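You operate a simulated robot arm through the tools that you are given. There is no shell and no other tool.

The job below is to be done with a simulated robot arm. You get a single attempt, and the scene is never put back.

## Task
Clip the muddy wet pad down, soap the wash brush and lather the pad all over.
Fine: both clips; yellow wash brush back.

The check looks at the end state, three seconds after you hand in, the way a careful person would. Anything else that was tipped, shoved, dropped, spilled or broken makes it a failure.

## Robot
A 7-joint arm with a two-finger parallel gripper, fixed in place. Base frame: the origin is at the foot of the arm, x ahead of it, y to its left, z up; the work surface is at about z = 750. Lengths are in mm, angles in degrees, forces in N, time in s.
Its first joint turns from -166.0 to 166.0 degrees. Payload 4.4 kg.
The tool frame sits at the grasp point between the pads (the TCP): z along the fingers, y along the line on which they close. The tips reach 23 mm beyond it. Largest opening 94 mm; finger width 38, thickness 10; the body of the gripper, 54 by 96 mm, starts 39 mm behind the TCP.
Orientation is that of the tool frame in the base frame, as [roll, pitch, yaw] about the fixed x, y, z axes, in that order (R = Rz(yaw) Ry(pitch) Rx(roll)). With the fingers straight down and closing along the base's y, the tool's x points along the base's -x, its y along +y and its z along -z.

## Interface
- The arm moves only by the tool arm_command. Its argument "rows" is text: rows parted by semicolons, each of 6 numbers parted by spaces: the shift along the tool's x, y, z in mm, then the turn, a rotation vector about the tool's x, y, z in degrees. In form: dx dy dz rx ry rz; .... A call has 1 to 20 rows; each row shifts and turns the commanded pose from where the row before left it, along the tool's axes as they then stand. "jaw" is the opening, from 0 (shut) to 1 (fully open), set as the call begins (left out, the last holds). Each row takes 0.2 s and may step no farther than 50 mm and 8.6 degrees from the row before; otherwise, or with a gripper value out of range, the whole call is refused. A pose out of reach is approached as far as the arm can. The call stops where the force on the tool passes 40 N (or 10 N more than at its start, if that is more) or the arm is blocked; 0.2 s more then pass. The fingers move at their own pace (about 72 mm/s each) and stop on an object; they squeeze with about 34 N. The grip force told is the motor's: it shows also when the fingers shut on nothing. Time passes only in rows, and 0.2 s behind the last, so rows that do not move let the fingers close. It gives the time, the measured TCP pose, the force on the tool (base axes), the opening and the grip force at its end, in the units of the frame above (readings bear some noise), with the torque about the TCP (base axes, N m) and any sound that the robot's microphone picked up.
- Cameras (640 x 400 px; columns grow to the right, rows downward): "scene" is fixed at [227.5, 644.7, 1393.2]; the picture's right is [-0.60, -0.80, 0.00], its down [-0.47, 0.35, -0.81] and it looks along [0.65, -0.49, -0.58] (base axes); focal length 336 px, centre (320, 200). "wrist" rides on the gripper at [86, 16, -74] in the tool frame; the picture's right is [-0.18, 0.98, 0.00], its down [-0.58, -0.11, -0.81] and it looks along [-0.79, -0.15, 0.59] (tool axes); focal length 243 px, centre (320, 200). There is no depth. A picture from a camera that has moved, and an enlarged one, comes with that camera's place and axes in the base frame and with its lens. The place of the scene camera against the robot may be out by one fixed shift of up to 12 mm in any direction.
- capture(camera): a new picture of that camera. No time passes.
- close_up(camera, box): a new picture of the part [left, top, right, bottom] of that camera's present view, enlarged. No time passes.
- finish_job(): hands the job in; it is judged then, once.

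Nothing tells you positions but the pictures and the camera data. Unless the task says otherwise, let go and move clear before handing in.

The tools are called after "Request:" by a JSON object that holds its "name" and its "arguments". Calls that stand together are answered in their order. arm_command: Moves the arm, as the interface text tells. Its arguments: {"type":"object","properties":{"rows":{"type":"string"},"jaw":{"type":"number"}},"required":["rows"]} The other tools are called the same way: capture (camera) takes a picture; close_up (camera, box) takes an enlarged picture of a part of a camera's view; finish_job () hands the job in.

At the start:

```text
time_s: 0.0
tcp_pos: [803.6, 169.3, 1043.8]
ee_rot: [-180.0, 0.0, 179.9]
force: [0.0, -0.2, -0.1]
moment: [-0.02, 0.04, 0.0]
gripper_width: 94.1
grasp_force: 0.0
```

scene: 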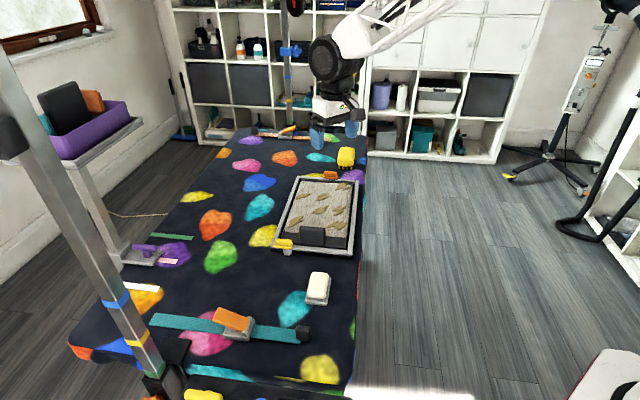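
wrist: 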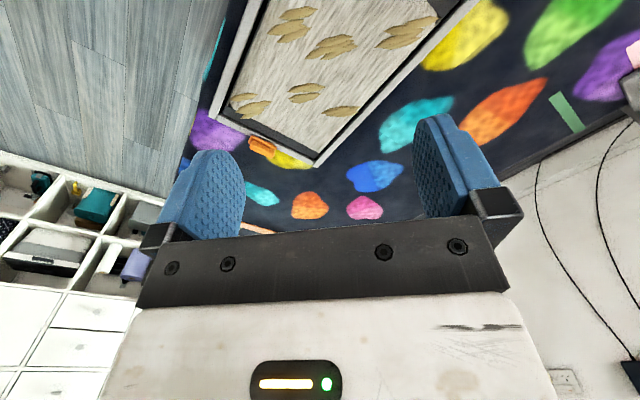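

I see a pad in a tray with muddy patches, a white object (perhaps soap), an orange clip on a strap, and a yellow thing near the pad. I'll look closer before moving.

Request:
{"name": "close_up", "arguments": {"camera": "scene", "box": [260, 130, 380, 205]}}

Request:
{"name": "close_up", "arguments": {"camera": "scene", "box": [260, 190, 380, 265]}}

Request:
{"name": "close_up", "arguments": {"camera": "scene", "box": [140, 260, 364, 400]}}

Request:
{"name": "close_up", "arguments": {"camera": "scene", "box": [100, 100, 292, 220]}}

Request:
{"name": "close_up", "arguments": {"camera": "scene", "box": [100, 210, 260, 310]}}

```text
5.33 times, centred on (320, 168) of scene
camera zoom: at [227.5, 644.7, 1393.2], right [-0.6, -0.8, 0.0], down [-0.47, 0.35, -0.81], along [0.65, -0.49, -0.58], focal length 1794 px, centre (320, 373)
```

zoom: 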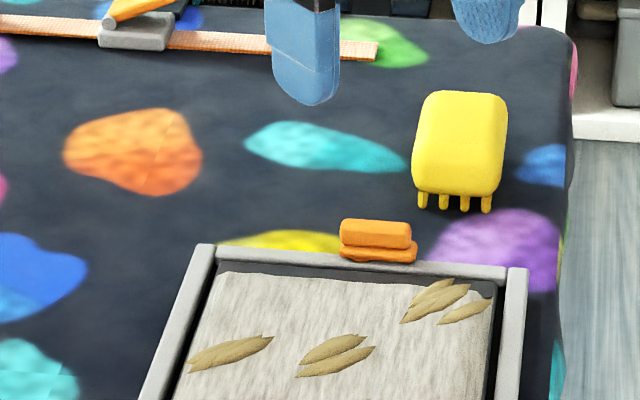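

```text
5.33 times, centred on (320, 228) of scene
camera zoom: at [227.5, 644.7, 1393.2], right [-0.6, -0.8, 0.0], down [-0.47, 0.35, -0.81], along [0.65, -0.49, -0.58], focal length 1794 px, centre (320, 53)
```

zoom: 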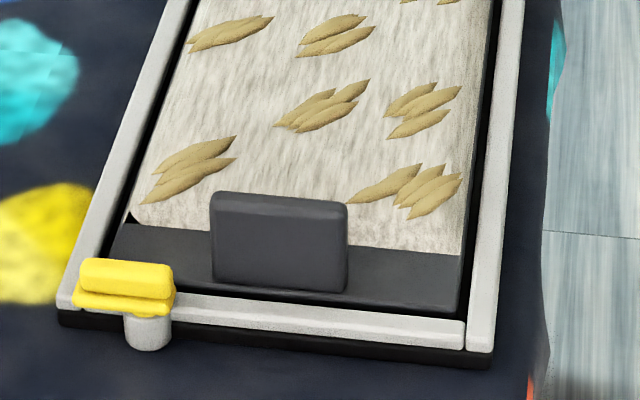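

```text
2.86 times, centred on (252, 330) of scene
camera zoom: at [227.5, 644.7, 1393.2], right [-0.6, -0.8, 0.0], down [-0.47, 0.35, -0.81], along [0.65, -0.49, -0.58], focal length 961 px, centre (514, -171)
```

zoom: 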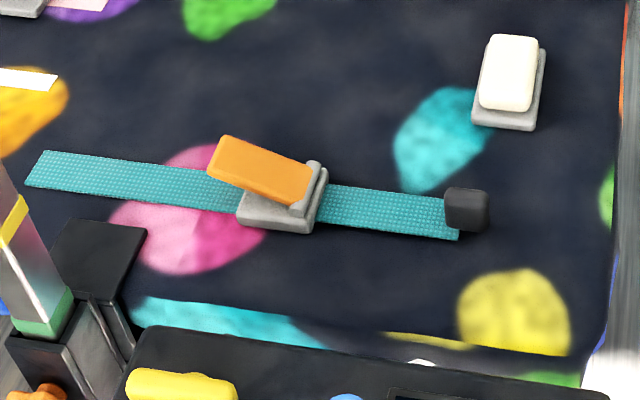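

```text
3.33 times, centred on (196, 160) of scene
camera zoom: at [227.5, 644.7, 1393.2], right [-0.6, -0.8, 0.0], down [-0.47, 0.35, -0.81], along [0.65, -0.49, -0.58], focal length 1121 px, centre (733, 333)
```

zoom: 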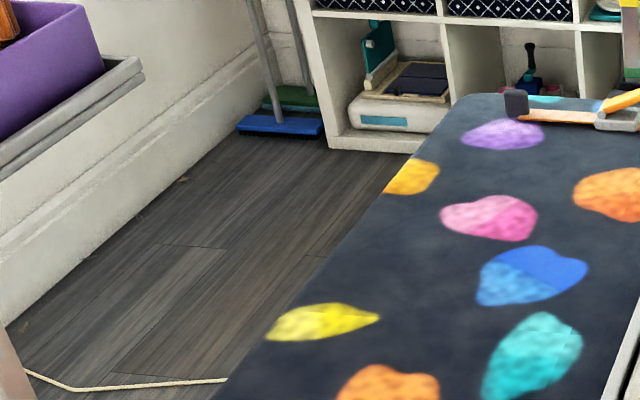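

```text
4.00 times, centred on (180, 260) of scene
camera zoom: at [227.5, 644.7, 1393.2], right [-0.6, -0.8, 0.0], down [-0.47, 0.35, -0.81], along [0.65, -0.49, -0.58], focal length 1345 px, centre (880, -40)
```

zoom: 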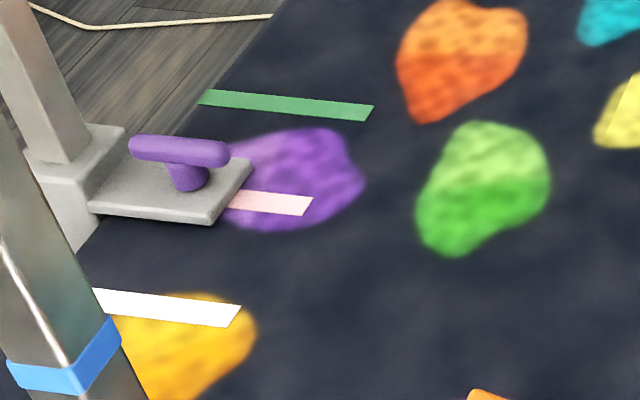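

The tray looks turned about 45° to the base. Its near end is around (770, 260), the soap around (646, 337), and the brush at the far end, around (1090, -130). I'll pull back and look at the clips with the wrist camera.

Request:
{"name": "arm_command", "arguments": {"rows": "39.4 -8.8 22 0 0 0; 39.4 -8.8 22 0 0 0; 39.4 -8.8 22 0 0 0; 39.4 -8.8 22 0 0 0"}}

Request:
{"name": "capture", "arguments": {"camera": "wrist"}}

Request:
{"name": "capture", "arguments": {"camera": "scene"}}

```text
time_s: 1.0
tcp_pos: [643.0, 134.3, 951.4]
ee_rot: [179.9, 0.0, -180.0]
force: [0.2, 0.1, -0.4]
moment: [-0.02, -0.03, -0.01]
gripper_width: 94.0
grasp_force: 0.1
```

```text
taken
camera wrist: at [556.8, 150.9, 1026.2], right [0.18, 0.98, 0.0], down [0.58, -0.11, 0.81], along [0.79, -0.15, -0.59], focal length 243 px, centre (320, 200)
```

wrist: 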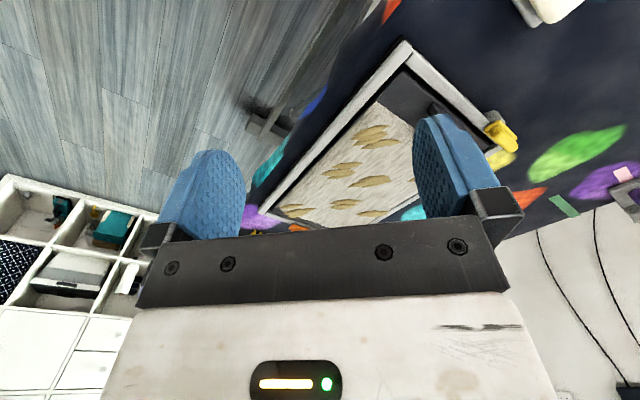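

```text
taken
```

scene: 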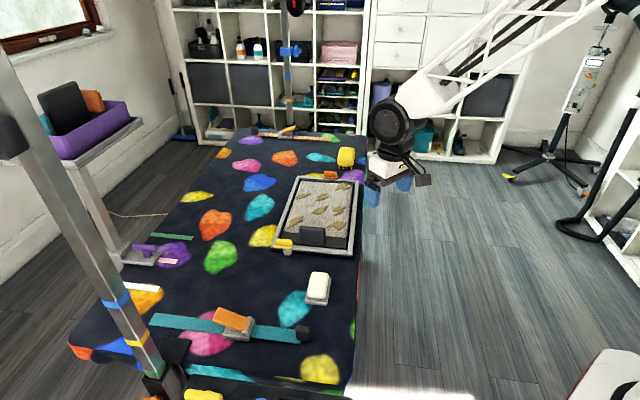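

The wrist view now shows the tray's near end with its yellow fitting, partly hidden by a finger. I'll enlarge it.

Request:
{"name": "close_up", "arguments": {"camera": "wrist", "box": [240, 30, 560, 230]}}

Request:
{"name": "close_up", "arguments": {"camera": "scene", "box": [310, 135, 374, 175]}}

Request:
{"name": "close_up", "arguments": {"camera": "scene", "box": [264, 220, 328, 260]}}

Request:
{"name": "close_up", "arguments": {"camera": "scene", "box": [310, 165, 374, 205]}}

```text
2.00 times, centred on (400, 130) of wrist
camera zoom: at [556.8, 150.9, 1026.2], right [0.18, 0.98, 0.0], down [0.58, -0.11, 0.81], along [0.79, -0.15, -0.59], focal length 485 px, centre (160, 340)
```

zoom: 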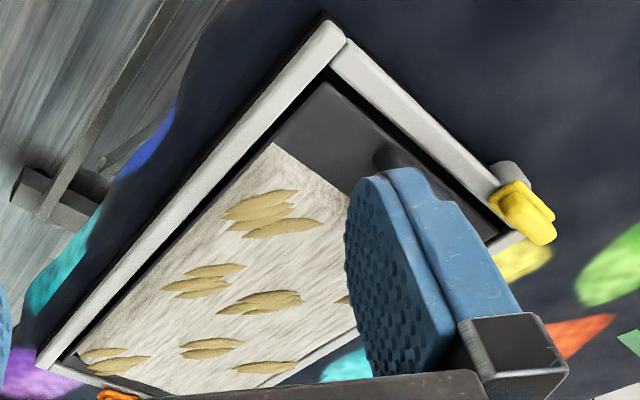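

```text
10.00 times, centred on (342, 155) of scene
camera zoom: at [227.5, 644.7, 1393.2], right [-0.6, -0.8, 0.0], down [-0.47, 0.35, -0.81], along [0.65, -0.49, -0.58], focal length 3363 px, centre (100, 650)
```

zoom: 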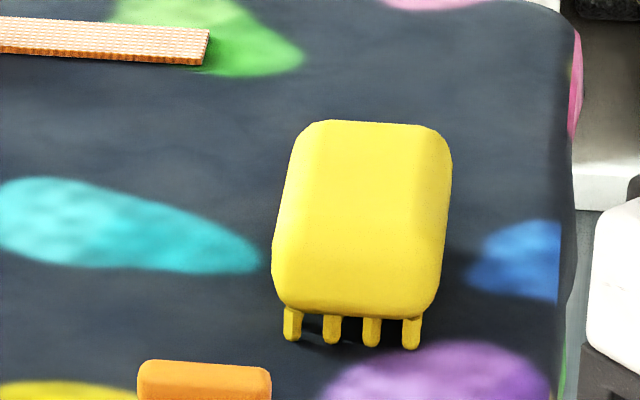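

```text
10.00 times, centred on (296, 240) of scene
camera zoom: at [227.5, 644.7, 1393.2], right [-0.6, -0.8, 0.0], down [-0.47, 0.35, -0.81], along [0.65, -0.49, -0.58], focal length 3363 px, centre (560, -200)
```

zoom: 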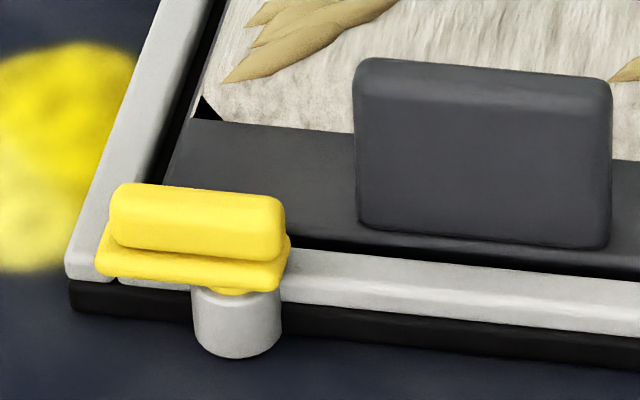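

```text
10.00 times, centred on (342, 185) of scene
camera zoom: at [227.5, 644.7, 1393.2], right [-0.6, -0.8, 0.0], down [-0.47, 0.35, -0.81], along [0.65, -0.49, -0.58], focal length 3363 px, centre (100, 350)
```

zoom: 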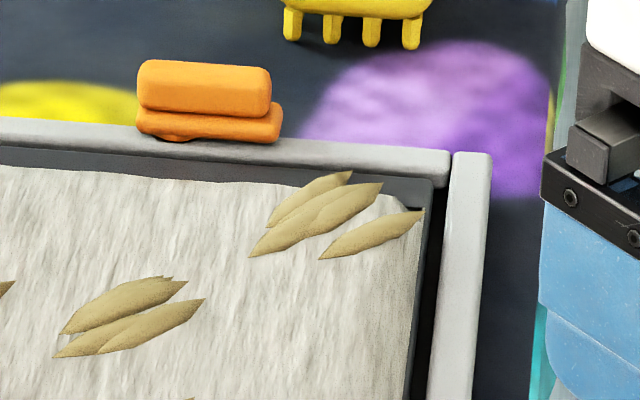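

The clips look like swing bars on posts: yellow at about (795, 335), just outside the near short end, and orange at about (997, 18). I'll move so the wrist camera looks along the tray from the near end.

Request:
{"name": "arm_command", "arguments": {"rows": "-7.6 43 8.6 0 0 0; -7.6 43 8.6 0 0 0; -7.6 43 8.6 0 0 0; -7.6 43 8.6 0 0 0; -7.6 43 8.6 0 0 0; -7.6 43 8.6 0 0 0; -7.6 43 8.6 0 0 0; 0 0 0 0 0 8.5; 0 0 0 0 0 8.5; 0 0 0 0 0 8.5; 0 0 0 0 0 8.5"}}

Request:
{"name": "capture", "arguments": {"camera": "wrist"}}

Request:
{"name": "close_up", "arguments": {"camera": "wrist", "box": [160, 0, 480, 200]}}

Request:
{"name": "capture", "arguments": {"camera": "scene"}}

```text
time_s: 3.4
tcp_pos: [699.6, 434.5, 894.7]
ee_rot: [180.0, 0.0, 145.9]
force: [-0.1, 0.5, -0.6]
moment: [0.0, -0.01, 0.02]
gripper_width: 94.0
grasp_force: 0.1
```

```text
taken
camera wrist: at [636.1, 497.4, 968.7], right [0.7, 0.71, 0.0], down [0.42, -0.42, 0.81], along [0.57, -0.57, -0.59], focal length 243 px, centre (320, 200)
```

wrist: 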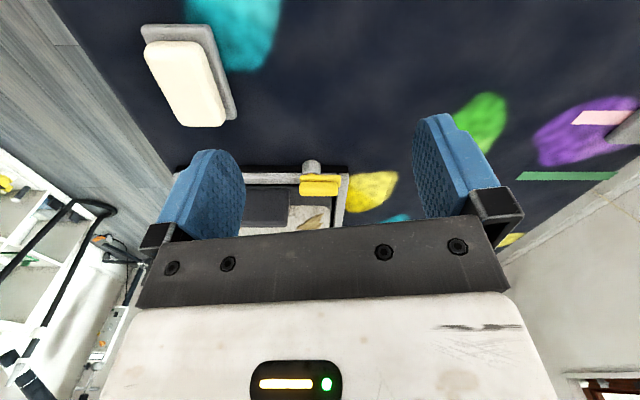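

```text
2.00 times, centred on (320, 100) of wrist
camera zoom: at [636.1, 497.4, 968.7], right [0.7, 0.71, 0.0], down [0.42, -0.42, 0.81], along [0.57, -0.57, -0.59], focal length 485 px, centre (320, 400)
```

zoom: 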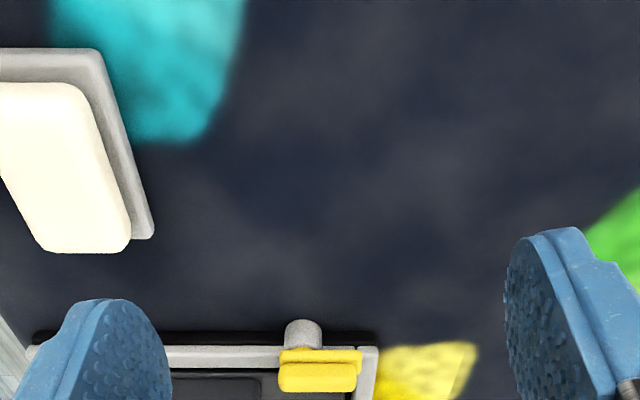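

```text
taken
```

scene: 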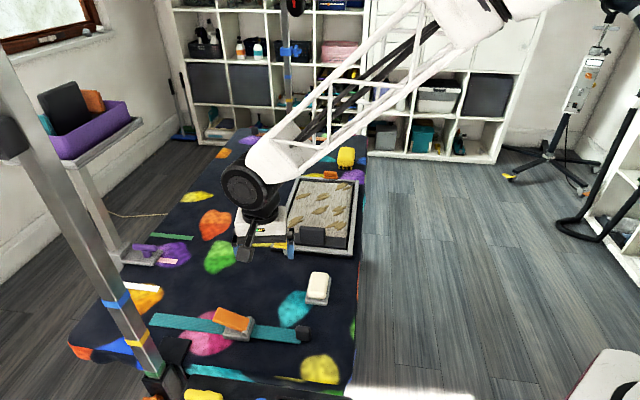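

The yellow clip is at the centre-bottom of the (inverted) wrist view. I'll go forward 120 mm for a closer look.

Request:
{"name": "arm_command", "arguments": {"rows": "-39.3 -7.7 0 0 0 0; -39.3 -7.7 0 0 0 0; -39.3 -7.7 0 0 0 0"}}

Request:
{"name": "capture", "arguments": {"camera": "wrist"}}

Request:
{"name": "close_up", "arguments": {"camera": "wrist", "box": [220, 80, 420, 205]}}

```text
time_s: 4.2
tcp_pos: [784.5, 350.7, 897.1]
ee_rot: [-179.9, -0.1, 146.0]
force: [-0.5, -0.1, -0.2]
moment: [0.04, 0.04, -0.04]
gripper_width: 94.1
grasp_force: 0.0
```

```text
taken
camera wrist: at [720.9, 411.9, 971.3], right [0.7, 0.71, 0.0], down [0.42, -0.42, 0.81], along [0.57, -0.57, -0.59], focal length 243 px, centre (320, 200)
```

wrist: 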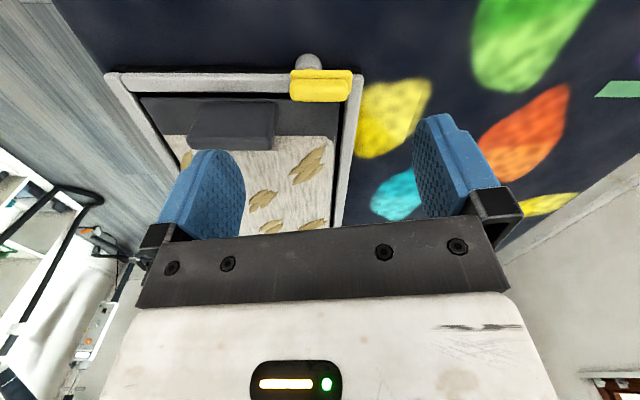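

```text
3.20 times, centred on (320, 142) of wrist
camera zoom: at [720.9, 411.9, 971.3], right [0.7, 0.71, 0.0], down [0.42, -0.42, 0.81], along [0.57, -0.57, -0.59], focal length 776 px, centre (320, 384)
```

zoom: 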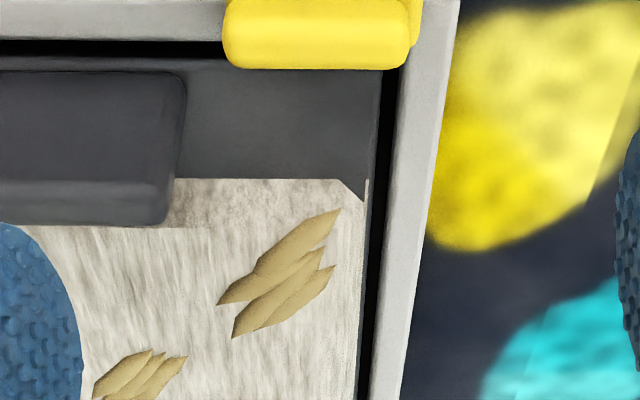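

The tray lines up with this camera view. I'll enlarge the clip itself.

Request:
{"name": "close_up", "arguments": {"camera": "wrist", "box": [272, 45, 368, 105]}}

Request:
{"name": "close_up", "arguments": {"camera": "wrist", "box": [90, 50, 370, 225]}}

```text
6.67 times, centred on (320, 75) of wrist
camera zoom: at [720.9, 411.9, 971.3], right [0.7, 0.71, 0.0], down [0.42, -0.42, 0.81], along [0.57, -0.57, -0.59], focal length 1618 px, centre (320, 1033)
```

zoom: 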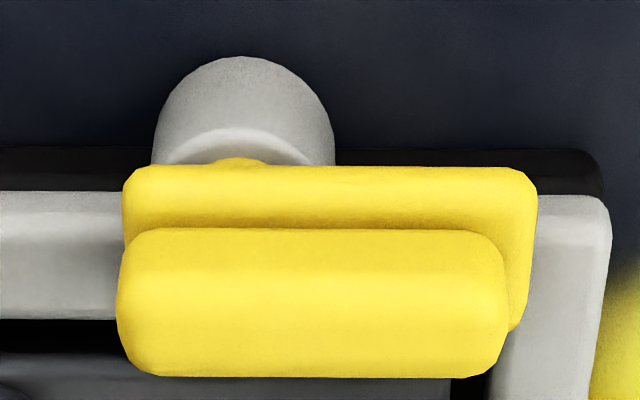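

```text
2.29 times, centred on (230, 138) of wrist
camera zoom: at [720.9, 411.9, 971.3], right [0.7, 0.71, 0.0], down [0.42, -0.42, 0.81], along [0.57, -0.57, -0.59], focal length 555 px, centre (526, 343)
```

zoom: 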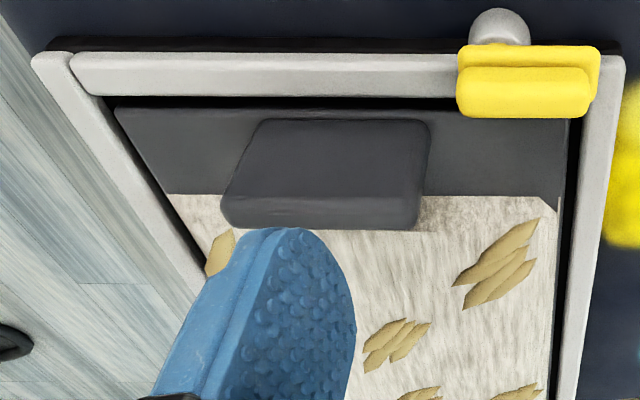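

I read the yellow clip as a 16 mm plate with an 11 mm grip block, about 46 mm long. It pivots on a post near (787, 332) and needs a 90° clockwise turn (seen from above) to lie over the pad board. I'll turn the gripper to straddle the block and come down partway to check.

Request:
{"name": "arm_command", "arguments": {"rows": "0 0 0 0 0 -7.96; 0 0 0 0 0 -7.96; 0 0 0 0 0 -7.96; 0 0 0 0 0 -7.96; 0 0 0 0 0 -7.96; 0 0 0 0 0 -7.96; 0 0 0 0 0 -7.96; 0 0 0 0 0 -7.96; 0 0 0 0 0 -7.96; 0 0 0 0 0 -7.96; 2.7 -15.1 20 0 0 0; 0 0 35 0 0 0; 0 0 0 0 0 0", "jaw": 0.5}}

Request:
{"name": "capture", "arguments": {"camera": "wrist"}}

Request:
{"name": "close_up", "arguments": {"camera": "scene", "box": [232, 180, 360, 260]}}

```text
time_s: 7.0
tcp_pos: [792.1, 337.4, 838.2]
ee_rot: [179.9, 0.1, -134.4]
force: [-0.2, -1.2, 0.3]
moment: [0.02, -0.02, 0.0]
gripper_width: 47.1
grasp_force: 0.2
```

```text
taken
camera wrist: at [720.0, 287.6, 912.1], right [-0.57, 0.82, 0.0], down [0.48, 0.34, 0.81], along [0.66, 0.46, -0.59], focal length 243 px, centre (320, 200)
```

wrist: 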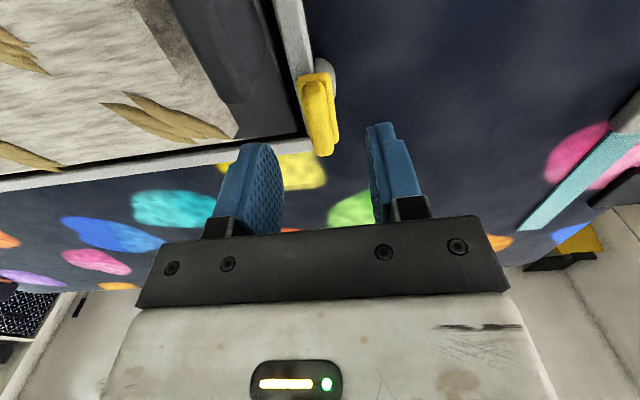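

```text
5.00 times, centred on (296, 220) of scene
camera zoom: at [227.5, 644.7, 1393.2], right [-0.6, -0.8, 0.0], down [-0.47, 0.35, -0.81], along [0.65, -0.49, -0.58], focal length 1681 px, centre (440, 100)
```

zoom: 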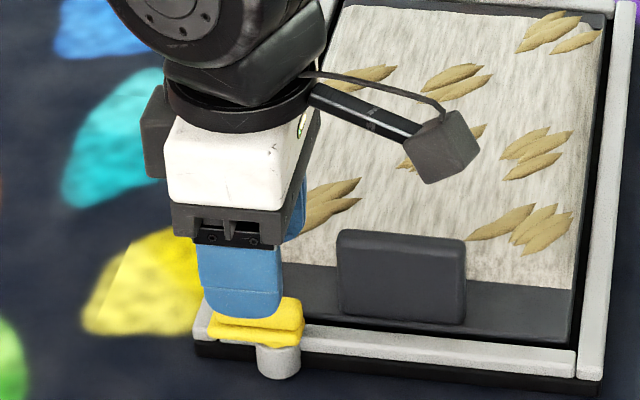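

The fingers are above the clip. I'll enlarge to check the alignment before going down.

Request:
{"name": "close_up", "arguments": {"camera": "wrist", "box": [256, 50, 384, 170]}}

```text
3.33 times, centred on (320, 110) of wrist
camera zoom: at [720.0, 287.6, 912.1], right [-0.57, 0.82, 0.0], down [0.48, 0.34, 0.81], along [0.66, 0.46, -0.59], focal length 809 px, centre (320, 500)
```

zoom: 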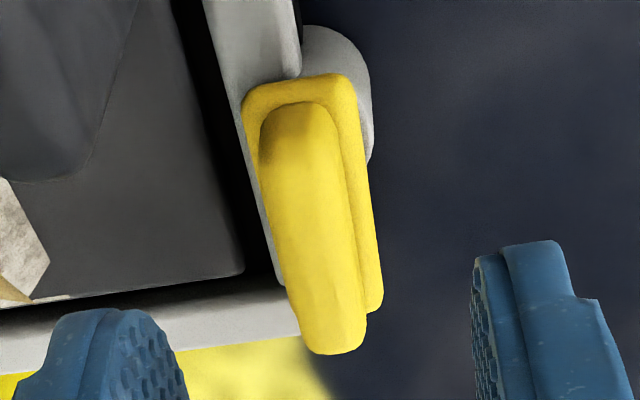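

The alignment agrees to within 1–2 mm. I'll go down so the tips sit beside the grip block just above the plate, then close.

Request:
{"name": "arm_command", "arguments": {"rows": "0 0 16 0 0 0; 0 0 10 0 0 0; 0 0 5 0 0 0; 0 0 0 0 0 0"}}

Request:
{"name": "arm_command", "arguments": {"rows": "0 0 0 0 0 0; 0 0 0 0 0 0; 0 0 0 0 0 0", "jaw": 0}}

Request:
{"name": "capture", "arguments": {"camera": "wrist"}}

Request:
{"name": "close_up", "arguments": {"camera": "scene", "box": [232, 180, 360, 260]}}

```text
time_s: 8.0
tcp_pos: [792.7, 338.0, 807.2]
ee_rot: [-180.0, 0.0, -134.4]
force: [0.8, 0.8, -0.9]
moment: [0.0, -0.01, 0.0]
gripper_width: 47.1
grasp_force: 0.1
```

```text
time_s: 8.8
tcp_pos: [793.6, 337.2, 808.1]
ee_rot: [180.0, 0.0, -134.3]
force: [7.8, -6.8, -0.4]
moment: [0.03, -0.23, -0.45]
gripper_width: 12.7
grasp_force: 34.3
```

```text
taken
camera wrist: at [720.4, 287.3, 882.6], right [-0.57, 0.82, 0.0], down [0.48, 0.34, 0.81], along [0.66, 0.46, -0.59], focal length 243 px, centre (320, 200)
```

wrist: 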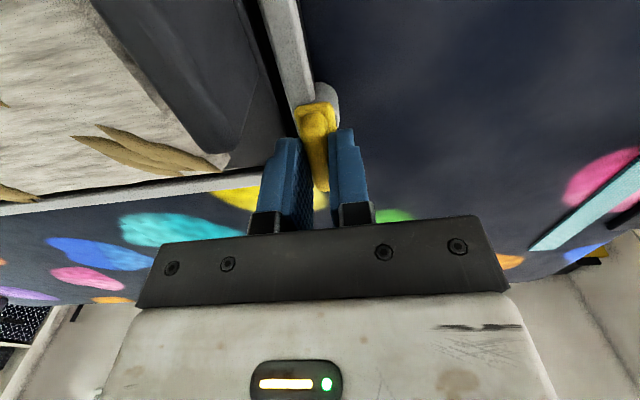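

```text
5.00 times, centred on (296, 220) of scene
camera zoom: at [227.5, 644.7, 1393.2], right [-0.6, -0.8, 0.0], down [-0.47, 0.35, -0.81], along [0.65, -0.49, -0.58], focal length 1681 px, centre (440, 100)
```

zoom: 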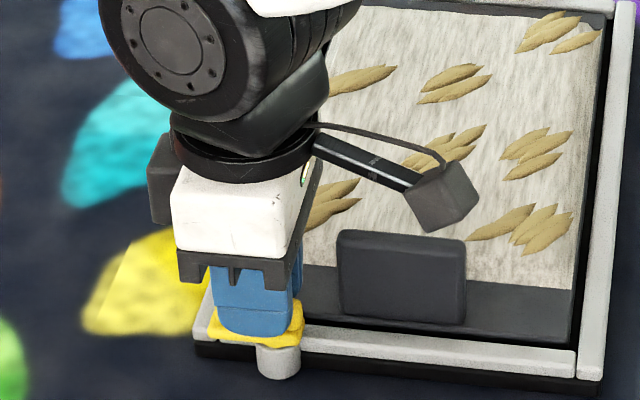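

The block is held, 12.7 mm wide. I'll ease out the small side load, then start turning clockwise about the pivot while watching the forces.

Request:
{"name": "arm_command", "arguments": {"rows": "0 -1.2 0 0 0 0; 0.07 -1.07 0 0 0 7.5; 0.07 -1.07 0 0 0 7.5; 0 0 0 0 0 0"}}

```text
time_s: 9.8
tcp_pos: [795.2, 334.5, 807.5]
ee_rot: [180.0, 0.0, -149.4]
force: [-2.5, 6.8, -0.4]
moment: [0.39, -0.4, -0.12]
gripper_width: 12.6
grasp_force: 34.1
```

It turns freely, so I'll continue.

Request:
{"name": "arm_command", "arguments": {"rows": "0.07 -1.07 0 0 0 7.5; 0.07 -1.07 0 0 0 7.5; 0.07 -1.07 0 0 0 7.5; 0.07 -1.07 0 0 0 7.5; 0 0 0 0 0 0"}}

Request:
{"name": "close_up", "arguments": {"camera": "scene", "box": [232, 180, 360, 260]}}

```text
time_s: 11.0
tcp_pos: [796.2, 332.4, 808.2]
ee_rot: [-180.0, 0.0, -179.4]
force: [-3.1, 8.7, 0.4]
moment: [0.17, 0.46, -0.12]
gripper_width: 12.6
grasp_force: 33.4
```

```text
5.00 times, centred on (296, 220) of scene
camera zoom: at [227.5, 644.7, 1393.2], right [-0.6, -0.8, 0.0], down [-0.47, 0.35, -0.81], along [0.65, -0.49, -0.58], focal length 1681 px, centre (440, 100)
```

zoom: 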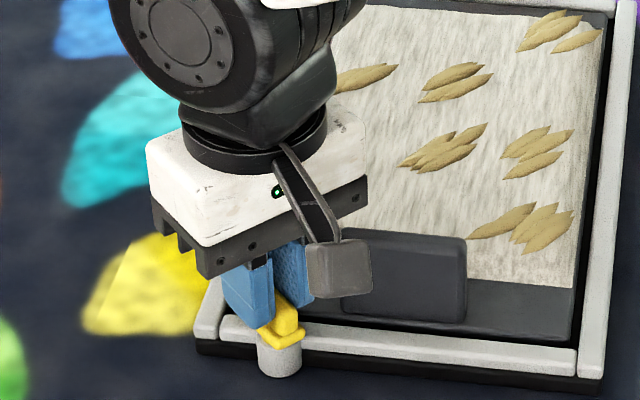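

The bar is swinging around its post. Next are the remaining 45°.

Request:
{"name": "arm_command", "arguments": {"rows": "0.07 -1.07 0 0 0 7.5; 0.07 -1.07 0 0 0 7.5; 0.07 -1.07 0 0 0 7.5; 0.07 -1.07 0 0 0 7.5; 0.07 -1.07 0 0 0 7.5; 0.07 -1.07 0 0 0 7.5; 0 0 0 0 0 0"}}

Request:
{"name": "close_up", "arguments": {"camera": "scene", "box": [232, 180, 360, 260]}}

Request:
{"name": "capture", "arguments": {"camera": "wrist"}}

```text
time_s: 12.6
tcp_pos: [792.9, 325.3, 807.5]
ee_rot: [179.9, 0.0, 135.5]
force: [2.0, 4.8, 1.3]
moment: [0.06, -0.1, -0.07]
gripper_width: 12.6
grasp_force: 34.5
```

```text
5.00 times, centred on (296, 220) of scene
camera zoom: at [227.5, 644.7, 1393.2], right [-0.6, -0.8, 0.0], down [-0.47, 0.35, -0.81], along [0.65, -0.49, -0.58], focal length 1681 px, centre (440, 100)
```

zoom: 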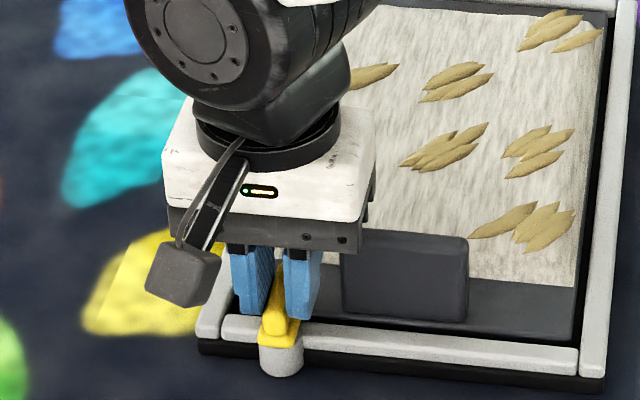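

```text
taken
camera wrist: at [742.9, 397.2, 882.7], right [0.82, 0.57, 0.0], down [0.34, -0.49, 0.81], along [0.46, -0.66, -0.59], focal length 243 px, centre (320, 200)
```

wrist: 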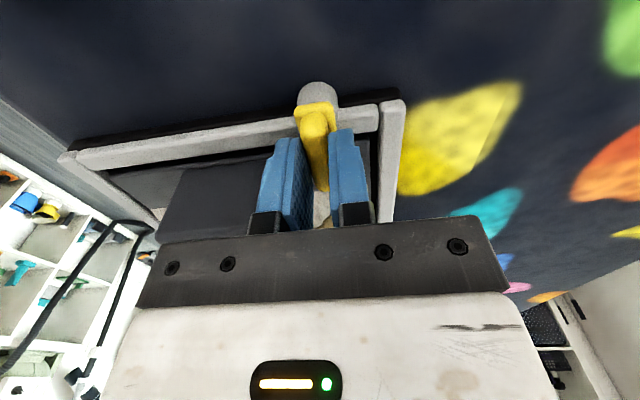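

The yellow bar now points inward over the pad board. I'll open just enough and lift clear.

Request:
{"name": "arm_command", "arguments": {"rows": "0 0 0 0 0 0; 0 0 0 0 0 0", "jaw": 0.2}}

Request:
{"name": "arm_command", "arguments": {"rows": "0 0 -15 0 0 0; 0 0 -35 0 0 0; 0 0 -40 0 0 0"}}

Request:
{"name": "capture", "arguments": {"camera": "wrist"}}

Request:
{"name": "close_up", "arguments": {"camera": "wrist", "box": [240, 30, 400, 130]}}

Request:
{"name": "close_up", "arguments": {"camera": "scene", "box": [264, 220, 328, 260]}}

```text
time_s: 13.2
tcp_pos: [793.1, 325.3, 807.9]
ee_rot: [180.0, 0.0, 135.6]
force: [-0.8, 0.3, 0.5]
moment: [0.01, 0.0, 0.01]
gripper_width: 18.9
grasp_force: 0.0
```

```text
time_s: 14.0
tcp_pos: [792.2, 324.6, 896.1]
ee_rot: [-179.9, 0.0, 135.6]
force: [0.1, -0.8, -0.8]
moment: [-0.02, -0.03, 0.0]
gripper_width: 19.1
grasp_force: 0.1
```

```text
taken
camera wrist: at [741.9, 396.3, 970.0], right [0.82, 0.57, 0.0], down [0.34, -0.48, 0.81], along [0.46, -0.66, -0.59], focal length 243 px, centre (320, 200)
```

wrist: 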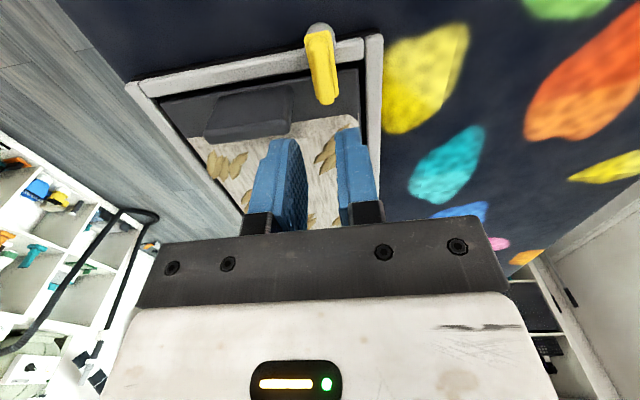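

```text
4.00 times, centred on (320, 80) of wrist
camera zoom: at [741.9, 396.3, 970.0], right [0.82, 0.57, 0.0], down [0.34, -0.48, 0.81], along [0.46, -0.66, -0.59], focal length 970 px, centre (320, 680)
```

zoom: 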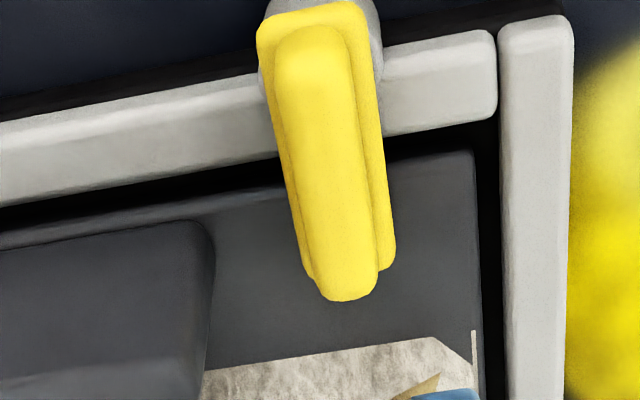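

```text
10.00 times, centred on (296, 240) of scene
camera zoom: at [227.5, 644.7, 1393.2], right [-0.6, -0.8, 0.0], down [-0.47, 0.35, -0.81], along [0.65, -0.49, -0.58], focal length 3363 px, centre (560, -200)
```

zoom: 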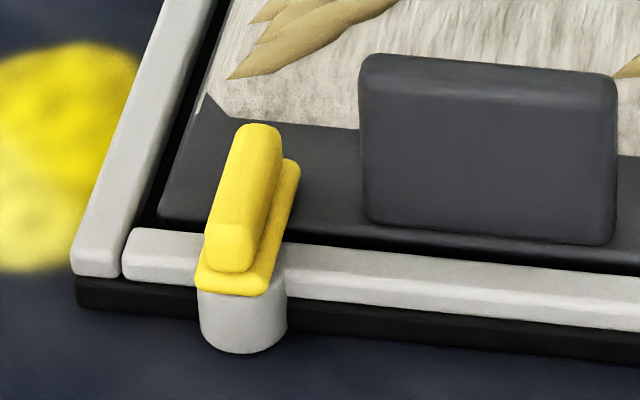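

The yellow clip now lies over the board. Next I'll move toward the orange clip at the far end, around (997, 18), and look at it with the wrist camera.

Request:
{"name": "arm_command", "arguments": {"rows": "0 0 0 0 0 -7.4; 0 0 0 0 0 -7.4; 0 0 0 0 0 -7.4; 0 0 0 0 0 -7.4; 0 0 0 0 0 -7.4; 0 0 0 0 0 -7.4; -13.4 -41.5 0 0 0 0; -13.4 -41.5 0 0 0 0; -13.4 -41.5 0 0 0 0; -13.4 -41.5 0 0 0 0; -13.4 -41.5 0 0 0 0; -13.4 -41.5 0 0 0 0; -13.4 -41.5 0 0 0 0; 0 0 0 0 0 0", "jaw": 1}}

Request:
{"name": "capture", "arguments": {"camera": "wrist"}}

Request:
{"name": "close_up", "arguments": {"camera": "wrist", "box": [240, 80, 400, 180]}}

Request:
{"name": "capture", "arguments": {"camera": "scene"}}

```text
time_s: 17.0
tcp_pos: [887.8, 33.3, 899.5]
ee_rot: [-180.0, -0.1, 179.9]
force: [-0.6, -0.3, 0.7]
moment: [0.0, 0.03, -0.03]
gripper_width: 94.0
grasp_force: 0.0
```

```text
taken
camera wrist: at [800.6, 49.4, 973.1], right [0.18, 0.98, 0.0], down [0.58, -0.11, 0.81], along [0.79, -0.15, -0.59], focal length 243 px, centre (320, 200)
```

wrist: 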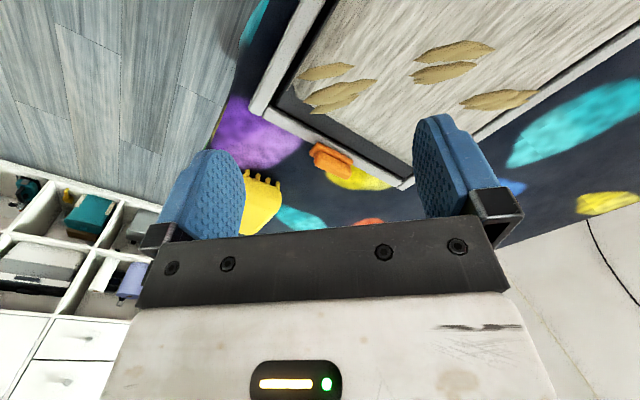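

```text
4.00 times, centred on (320, 130) of wrist
camera zoom: at [800.6, 49.4, 973.1], right [0.18, 0.98, 0.0], down [0.58, -0.11, 0.81], along [0.79, -0.15, -0.59], focal length 970 px, centre (320, 480)
```

zoom: 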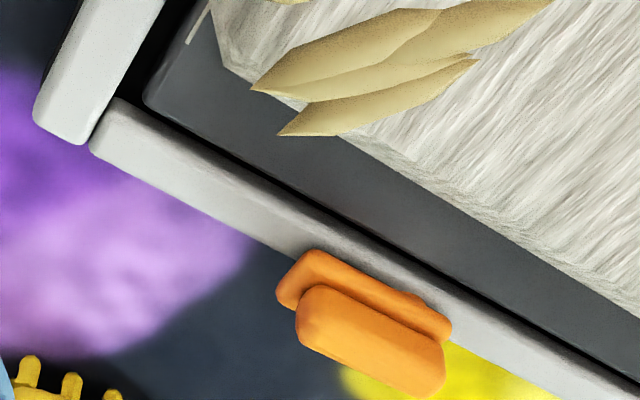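

```text
taken
```

scene: 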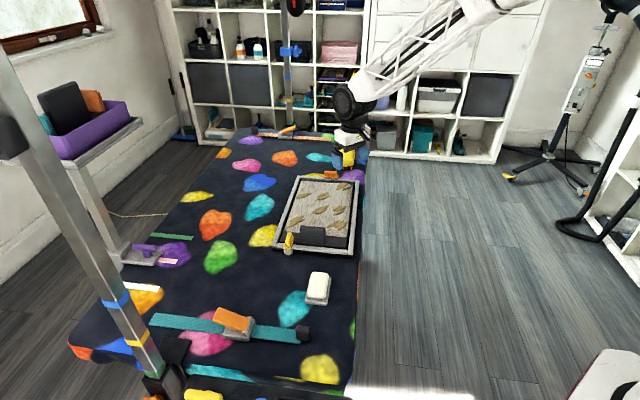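

The orange clip is the mirror of the yellow one: its pivot is near (995, 32) and its bar points toward −e1. I'll turn and move over it; it is close to the reach limit, so I'll watch the measured pose.

Request:
{"name": "arm_command", "arguments": {"rows": "0 0 0 0 0 -7.6; 0 0 0 0 0 -7.6; 0 0 0 0 0 -7.6; 0 0 0 0 0 -7.6; 0 0 0 0 0 -7.6; 0 0 0 0 0 -7.6; -22.1 -25.9 18 0 0 0; -22.1 -25.9 18 0 0 0; -22.1 -25.9 18 0 0 0; 0 0 0 0 0 0", "jaw": 0.5}}

Request:
{"name": "capture", "arguments": {"camera": "wrist"}}

Request:
{"name": "close_up", "arguments": {"camera": "wrist", "box": [240, 50, 400, 150]}}

Request:
{"name": "close_up", "arguments": {"camera": "scene", "box": [280, 120, 408, 200]}}

```text
time_s: 19.2
tcp_pos: [989.1, 27.9, 842.6]
ee_rot: [-179.9, 0.1, -134.3]
force: [0.7, 0.0, 1.5]
moment: [0.04, -0.02, 0.0]
gripper_width: 46.9
grasp_force: 0.0
```

```text
taken
camera wrist: at [915.7, -22.7, 917.2], right [-0.57, 0.82, 0.0], down [0.48, 0.34, 0.81], along [0.66, 0.46, -0.59], focal length 243 px, centre (320, 200)
```

wrist: 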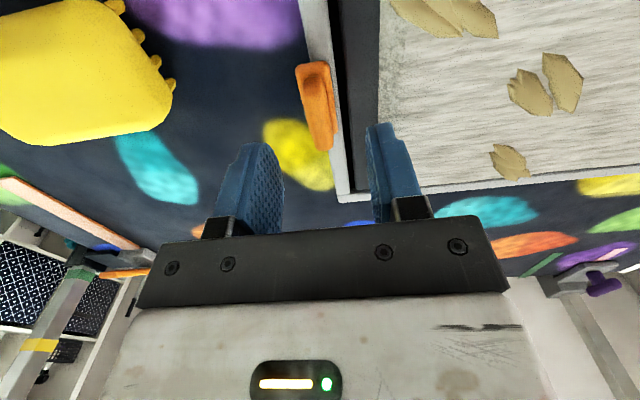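

```text
4.00 times, centred on (320, 100) of wrist
camera zoom: at [915.7, -22.7, 917.2], right [-0.57, 0.82, 0.0], down [0.48, 0.34, 0.81], along [0.66, 0.46, -0.59], focal length 970 px, centre (320, 600)
```

zoom: 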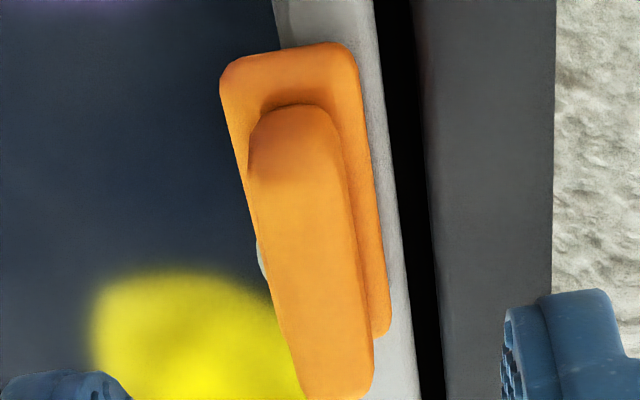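

```text
5.00 times, centred on (344, 160) of scene
camera zoom: at [227.5, 644.7, 1393.2], right [-0.6, -0.8, 0.0], down [-0.47, 0.35, -0.81], along [0.65, -0.49, -0.58], focal length 1681 px, centre (200, 400)
```

zoom: 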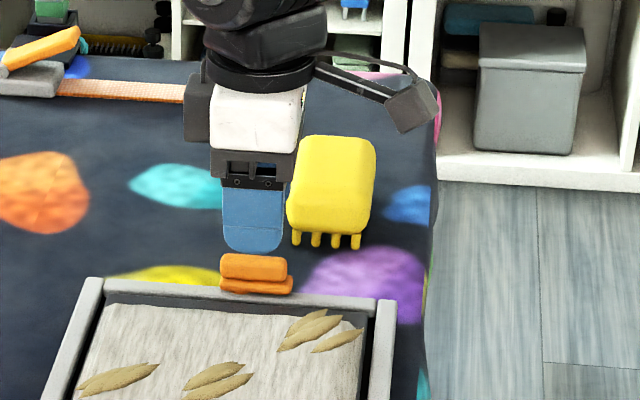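

The gripper is aligned over the orange block within a millimetre or so. I'll go down and close on it.

Request:
{"name": "arm_command", "arguments": {"rows": "0 0 16 0 0 0; 0 0 12 0 0 0; 0 0 6 0 0 0; 0 0 0 0 0 0"}}

Request:
{"name": "close_up", "arguments": {"camera": "wrist", "box": [240, 50, 400, 150]}}

```text
time_s: 20.2
tcp_pos: [989.6, 28.9, 811.2]
ee_rot: [180.0, 0.0, -134.4]
force: [0.2, -0.3, 0.2]
moment: [-0.06, -0.03, 0.01]
gripper_width: 46.9
grasp_force: 0.0
```

```text
4.00 times, centred on (320, 100) of wrist
camera zoom: at [917.1, -22.9, 884.4], right [-0.57, 0.82, 0.0], down [0.48, 0.34, 0.81], along [0.66, 0.46, -0.59], focal length 970 px, centre (320, 600)
```

zoom: 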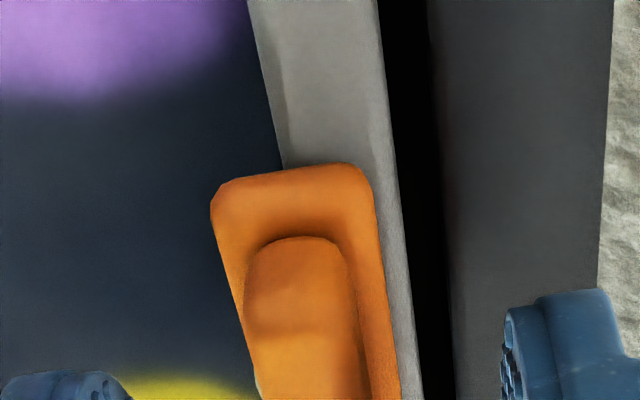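

Request:
{"name": "arm_command", "arguments": {"rows": "1 -1.3 3 0 0 0; 0 0 0 0 0 0"}}

Request:
{"name": "arm_command", "arguments": {"rows": "0 0 0 0 0 0; 0 0 0 0 0 0; 0 0 0 0 0 0", "jaw": 0}}

```text
time_s: 20.8
tcp_pos: [989.0, 26.6, 806.5]
ee_rot: [179.9, 0.0, -134.3]
force: [0.6, -0.4, 0.2]
moment: [-0.02, 0.04, 0.02]
gripper_width: 47.1
grasp_force: 0.0
```

```text
time_s: 21.6
tcp_pos: [988.4, 26.3, 808.1]
ee_rot: [179.9, 0.1, -134.4]
force: [-9.4, 10.0, 2.1]
moment: [-0.22, 0.49, -0.29]
gripper_width: 12.8
grasp_force: 34.1
```

The orange block is held. I'll relax the side load and turn clockwise about its pivot, which this time is on the tool's −x side.

Request:
{"name": "arm_command", "arguments": {"rows": "0 1.4 0 0 0 0; 0 0 0 0 0 0"}}

Request:
{"name": "arm_command", "arguments": {"rows": "-0.084 1.28 0 0 0 7.5; -0.084 1.28 0 0 0 7.5; -0.084 1.28 0 0 0 7.5; 0 0 0 0 0 0"}}

```text
time_s: 22.2
tcp_pos: [988.1, 26.2, 807.5]
ee_rot: [180.0, 0.1, -134.5]
force: [6.0, -4.6, 0.3]
moment: [0.06, -0.21, -0.49]
gripper_width: 12.9
grasp_force: 33.9
```

```text
time_s: 23.2
tcp_pos: [985.3, 29.4, 807.6]
ee_rot: [180.0, 0.0, -156.9]
force: [-2.7, 3.7, -0.3]
moment: [0.36, -0.46, 0.01]
gripper_width: 13.0
grasp_force: 34.6
```

The forces are low and it turns with the gripper. I'll continue to 60°.

Request:
{"name": "arm_command", "arguments": {"rows": "-0.084 1.28 0 0 0 7.5; -0.084 1.28 0 0 0 7.5; -0.084 1.28 0 0 0 7.5; -0.084 1.28 0 0 0 7.5; -0.084 1.28 0 0 0 7.5; 0 0 0 0 0 0"}}

Request:
{"name": "close_up", "arguments": {"camera": "scene", "box": [280, 120, 408, 200]}}

```text
time_s: 24.6
tcp_pos: [985.4, 36.7, 807.5]
ee_rot: [-180.0, 0.0, 165.5]
force: [-1.2, 3.5, -0.1]
moment: [0.08, -0.45, -0.02]
gripper_width: 12.7
grasp_force: 33.5
```

```text
5.00 times, centred on (344, 160) of scene
camera zoom: at [227.5, 644.7, 1393.2], right [-0.6, -0.8, 0.0], down [-0.47, 0.35, -0.81], along [0.65, -0.49, -0.58], focal length 1681 px, centre (200, 400)
```

zoom: 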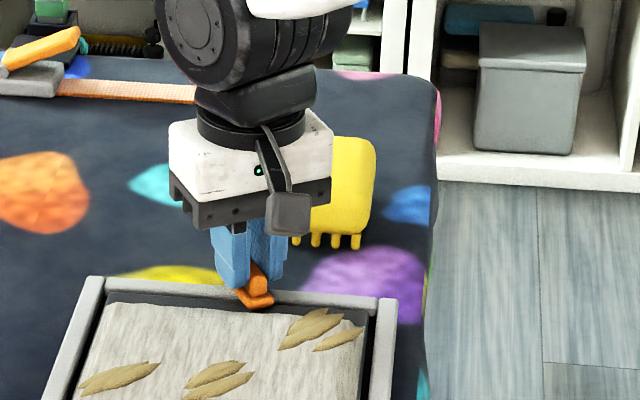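

Request:
{"name": "arm_command", "arguments": {"rows": "-0.084 1.28 0 0 0 7.5; -0.084 1.28 0 0 0 7.5; -0.084 1.28 0 0 0 7.5; -0.084 1.28 0 0 0 7.5; 0 0 0 0 0 0"}}

Request:
{"name": "arm_command", "arguments": {"rows": "0 0 0 0 0 0; 0 0 0 0 0 0", "jaw": 0.25}}

Request:
{"name": "arm_command", "arguments": {"rows": "0 0 -15 0 0 0; 0 0 -35 0 0 0; 0 0 -40 0 0 0"}}

Request:
{"name": "capture", "arguments": {"camera": "wrist"}}

Request:
{"name": "close_up", "arguments": {"camera": "scene", "box": [280, 120, 408, 200]}}

```text
time_s: 25.8
tcp_pos: [987.6, 40.9, 808.0]
ee_rot: [180.0, 0.0, 135.5]
force: [-0.9, 1.1, -0.9]
moment: [-0.66, -0.69, -0.03]
gripper_width: 12.8
grasp_force: 33.9
```

```text
time_s: 26.4
tcp_pos: [987.2, 41.5, 808.2]
ee_rot: [-180.0, 0.0, 135.6]
force: [-0.5, -0.7, 0.1]
moment: [0.0, -0.03, -0.03]
gripper_width: 23.7
grasp_force: 0.1
```

```text
time_s: 27.2
tcp_pos: [987.5, 41.1, 896.6]
ee_rot: [-180.0, 0.0, 135.6]
force: [-0.6, 0.0, -0.5]
moment: [0.03, -0.05, -0.01]
gripper_width: 23.5
grasp_force: 0.0
```

```text
taken
camera wrist: at [936.9, 114.0, 971.3], right [0.82, 0.57, 0.0], down [0.34, -0.48, 0.81], along [0.46, -0.66, -0.59], focal length 243 px, centre (320, 200)
```

wrist: 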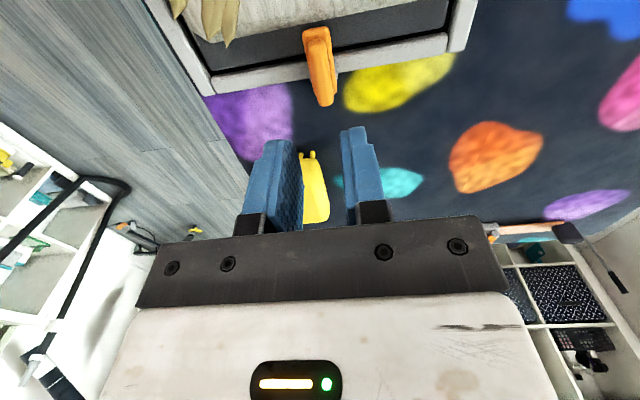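

```text
5.00 times, centred on (344, 160) of scene
camera zoom: at [227.5, 644.7, 1393.2], right [-0.6, -0.8, 0.0], down [-0.47, 0.35, -0.81], along [0.65, -0.49, -0.58], focal length 1681 px, centre (200, 400)
```

zoom: 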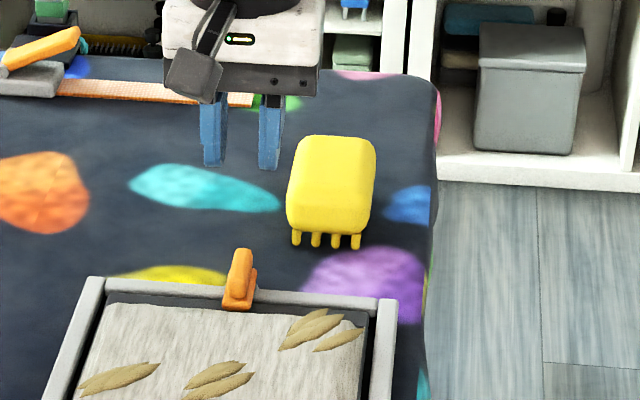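

Both clips are swung inward. Next I'll look at the yellow wash brush, out at the far end near (1070, −115).

Request:
{"name": "arm_command", "arguments": {"rows": "0 0 0 0 0 -7.4; 0 0 0 0 0 -7.4; 0 0 0 0 0 -7.4; 0 0 0 0 0 -7.4; 0 0 0 0 0 -7.4; 0 0 0 0 0 -7.4; 15 -39.3 -5 0 0 0; 15 -39.3 -5 0 0 0; 15 -39.3 -5 0 0 0; 15 -39.3 -5 0 0 0; 0 0 0 0 0 0", "jaw": 1}}

Request:
{"name": "capture", "arguments": {"camera": "wrist"}}

Request:
{"name": "close_up", "arguments": {"camera": "wrist", "box": [200, 80, 440, 230]}}

```text
time_s: 29.6
tcp_pos: [929.9, -116.8, 914.7]
ee_rot: [-180.0, 0.0, -179.9]
force: [0.2, 0.1, -0.4]
moment: [0.01, 0.02, 0.02]
gripper_width: 93.9
grasp_force: 0.0
```

```text
taken
camera wrist: at [842.4, -100.5, 989.7], right [0.18, 0.98, 0.0], down [0.58, -0.11, 0.81], along [0.79, -0.15, -0.59], focal length 243 px, centre (320, 200)
```

wrist: 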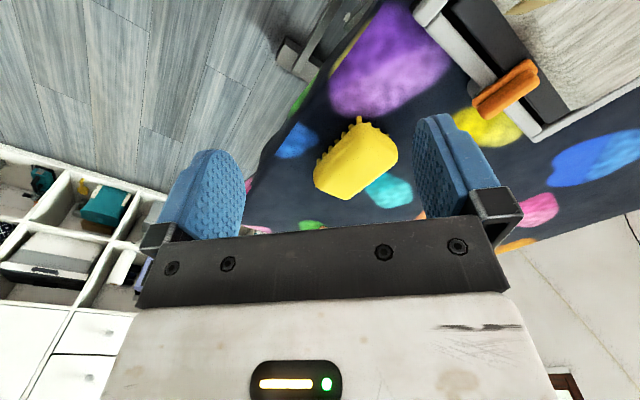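

```text
2.67 times, centred on (320, 155) of wrist
camera zoom: at [842.4, -100.5, 989.7], right [0.18, 0.98, 0.0], down [0.58, -0.11, 0.81], along [0.79, -0.15, -0.59], focal length 647 px, centre (320, 320)
```

zoom: 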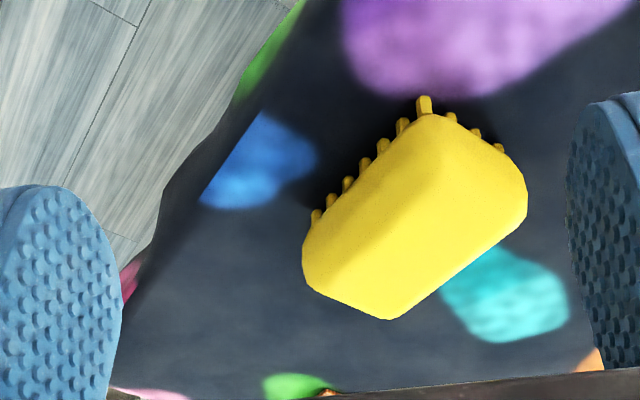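

The brush lies flat on its bristles, about 45 × 82 mm and aligned with the table. It is centred near (1059, −101), with its top at about z = 797. I'll turn the jaws to close across its short side and see how far the arm reaches with the tool vertical, staying above it.

Request:
{"name": "arm_command", "arguments": {"rows": "0 0 0 0 0 7.4; 0 0 0 0 0 7.4; 0 0 0 0 0 7.4; 0 0 0 0 0 7.4; 0 0 0 0 0 7.4; 0 0 0 0 0 7.4; -22 33.7 16.7 0 0 0; -22 33.7 16.7 0 0 0; -22 33.7 16.7 0 0 0; 0 0 0 0 0 0"}}

Request:
{"name": "capture", "arguments": {"camera": "wrist"}}

Request:
{"name": "close_up", "arguments": {"camera": "scene", "box": [280, 100, 408, 180]}}

```text
time_s: 31.8
tcp_pos: [1047.0, -90.6, 865.5]
ee_rot: [-179.9, -0.1, 135.6]
force: [-0.2, 0.3, -0.4]
moment: [-0.01, 0.01, 0.0]
gripper_width: 94.0
grasp_force: 0.1
```

```text
taken
camera wrist: at [996.7, -18.2, 940.9], right [0.82, 0.57, 0.0], down [0.34, -0.48, 0.81], along [0.46, -0.66, -0.59], focal length 243 px, centre (320, 200)
```

wrist: 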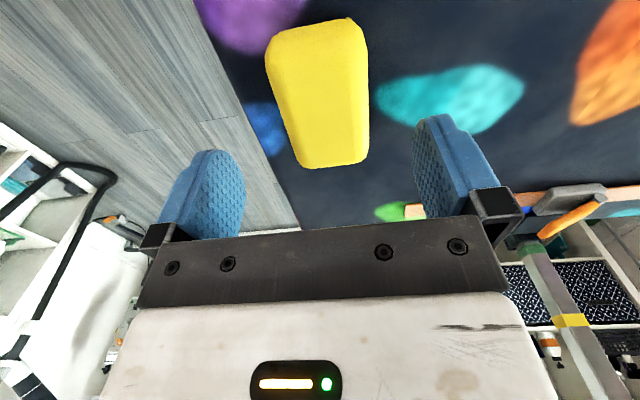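

```text
5.00 times, centred on (344, 140) of scene
camera zoom: at [227.5, 644.7, 1393.2], right [-0.6, -0.8, 0.0], down [-0.47, 0.35, -0.81], along [0.65, -0.49, -0.58], focal length 1681 px, centre (200, 500)
```

zoom: 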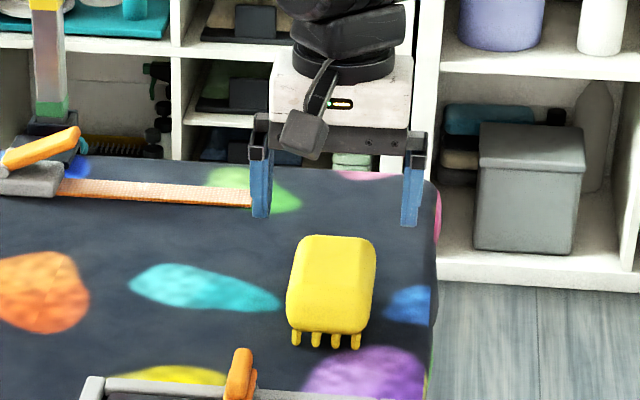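

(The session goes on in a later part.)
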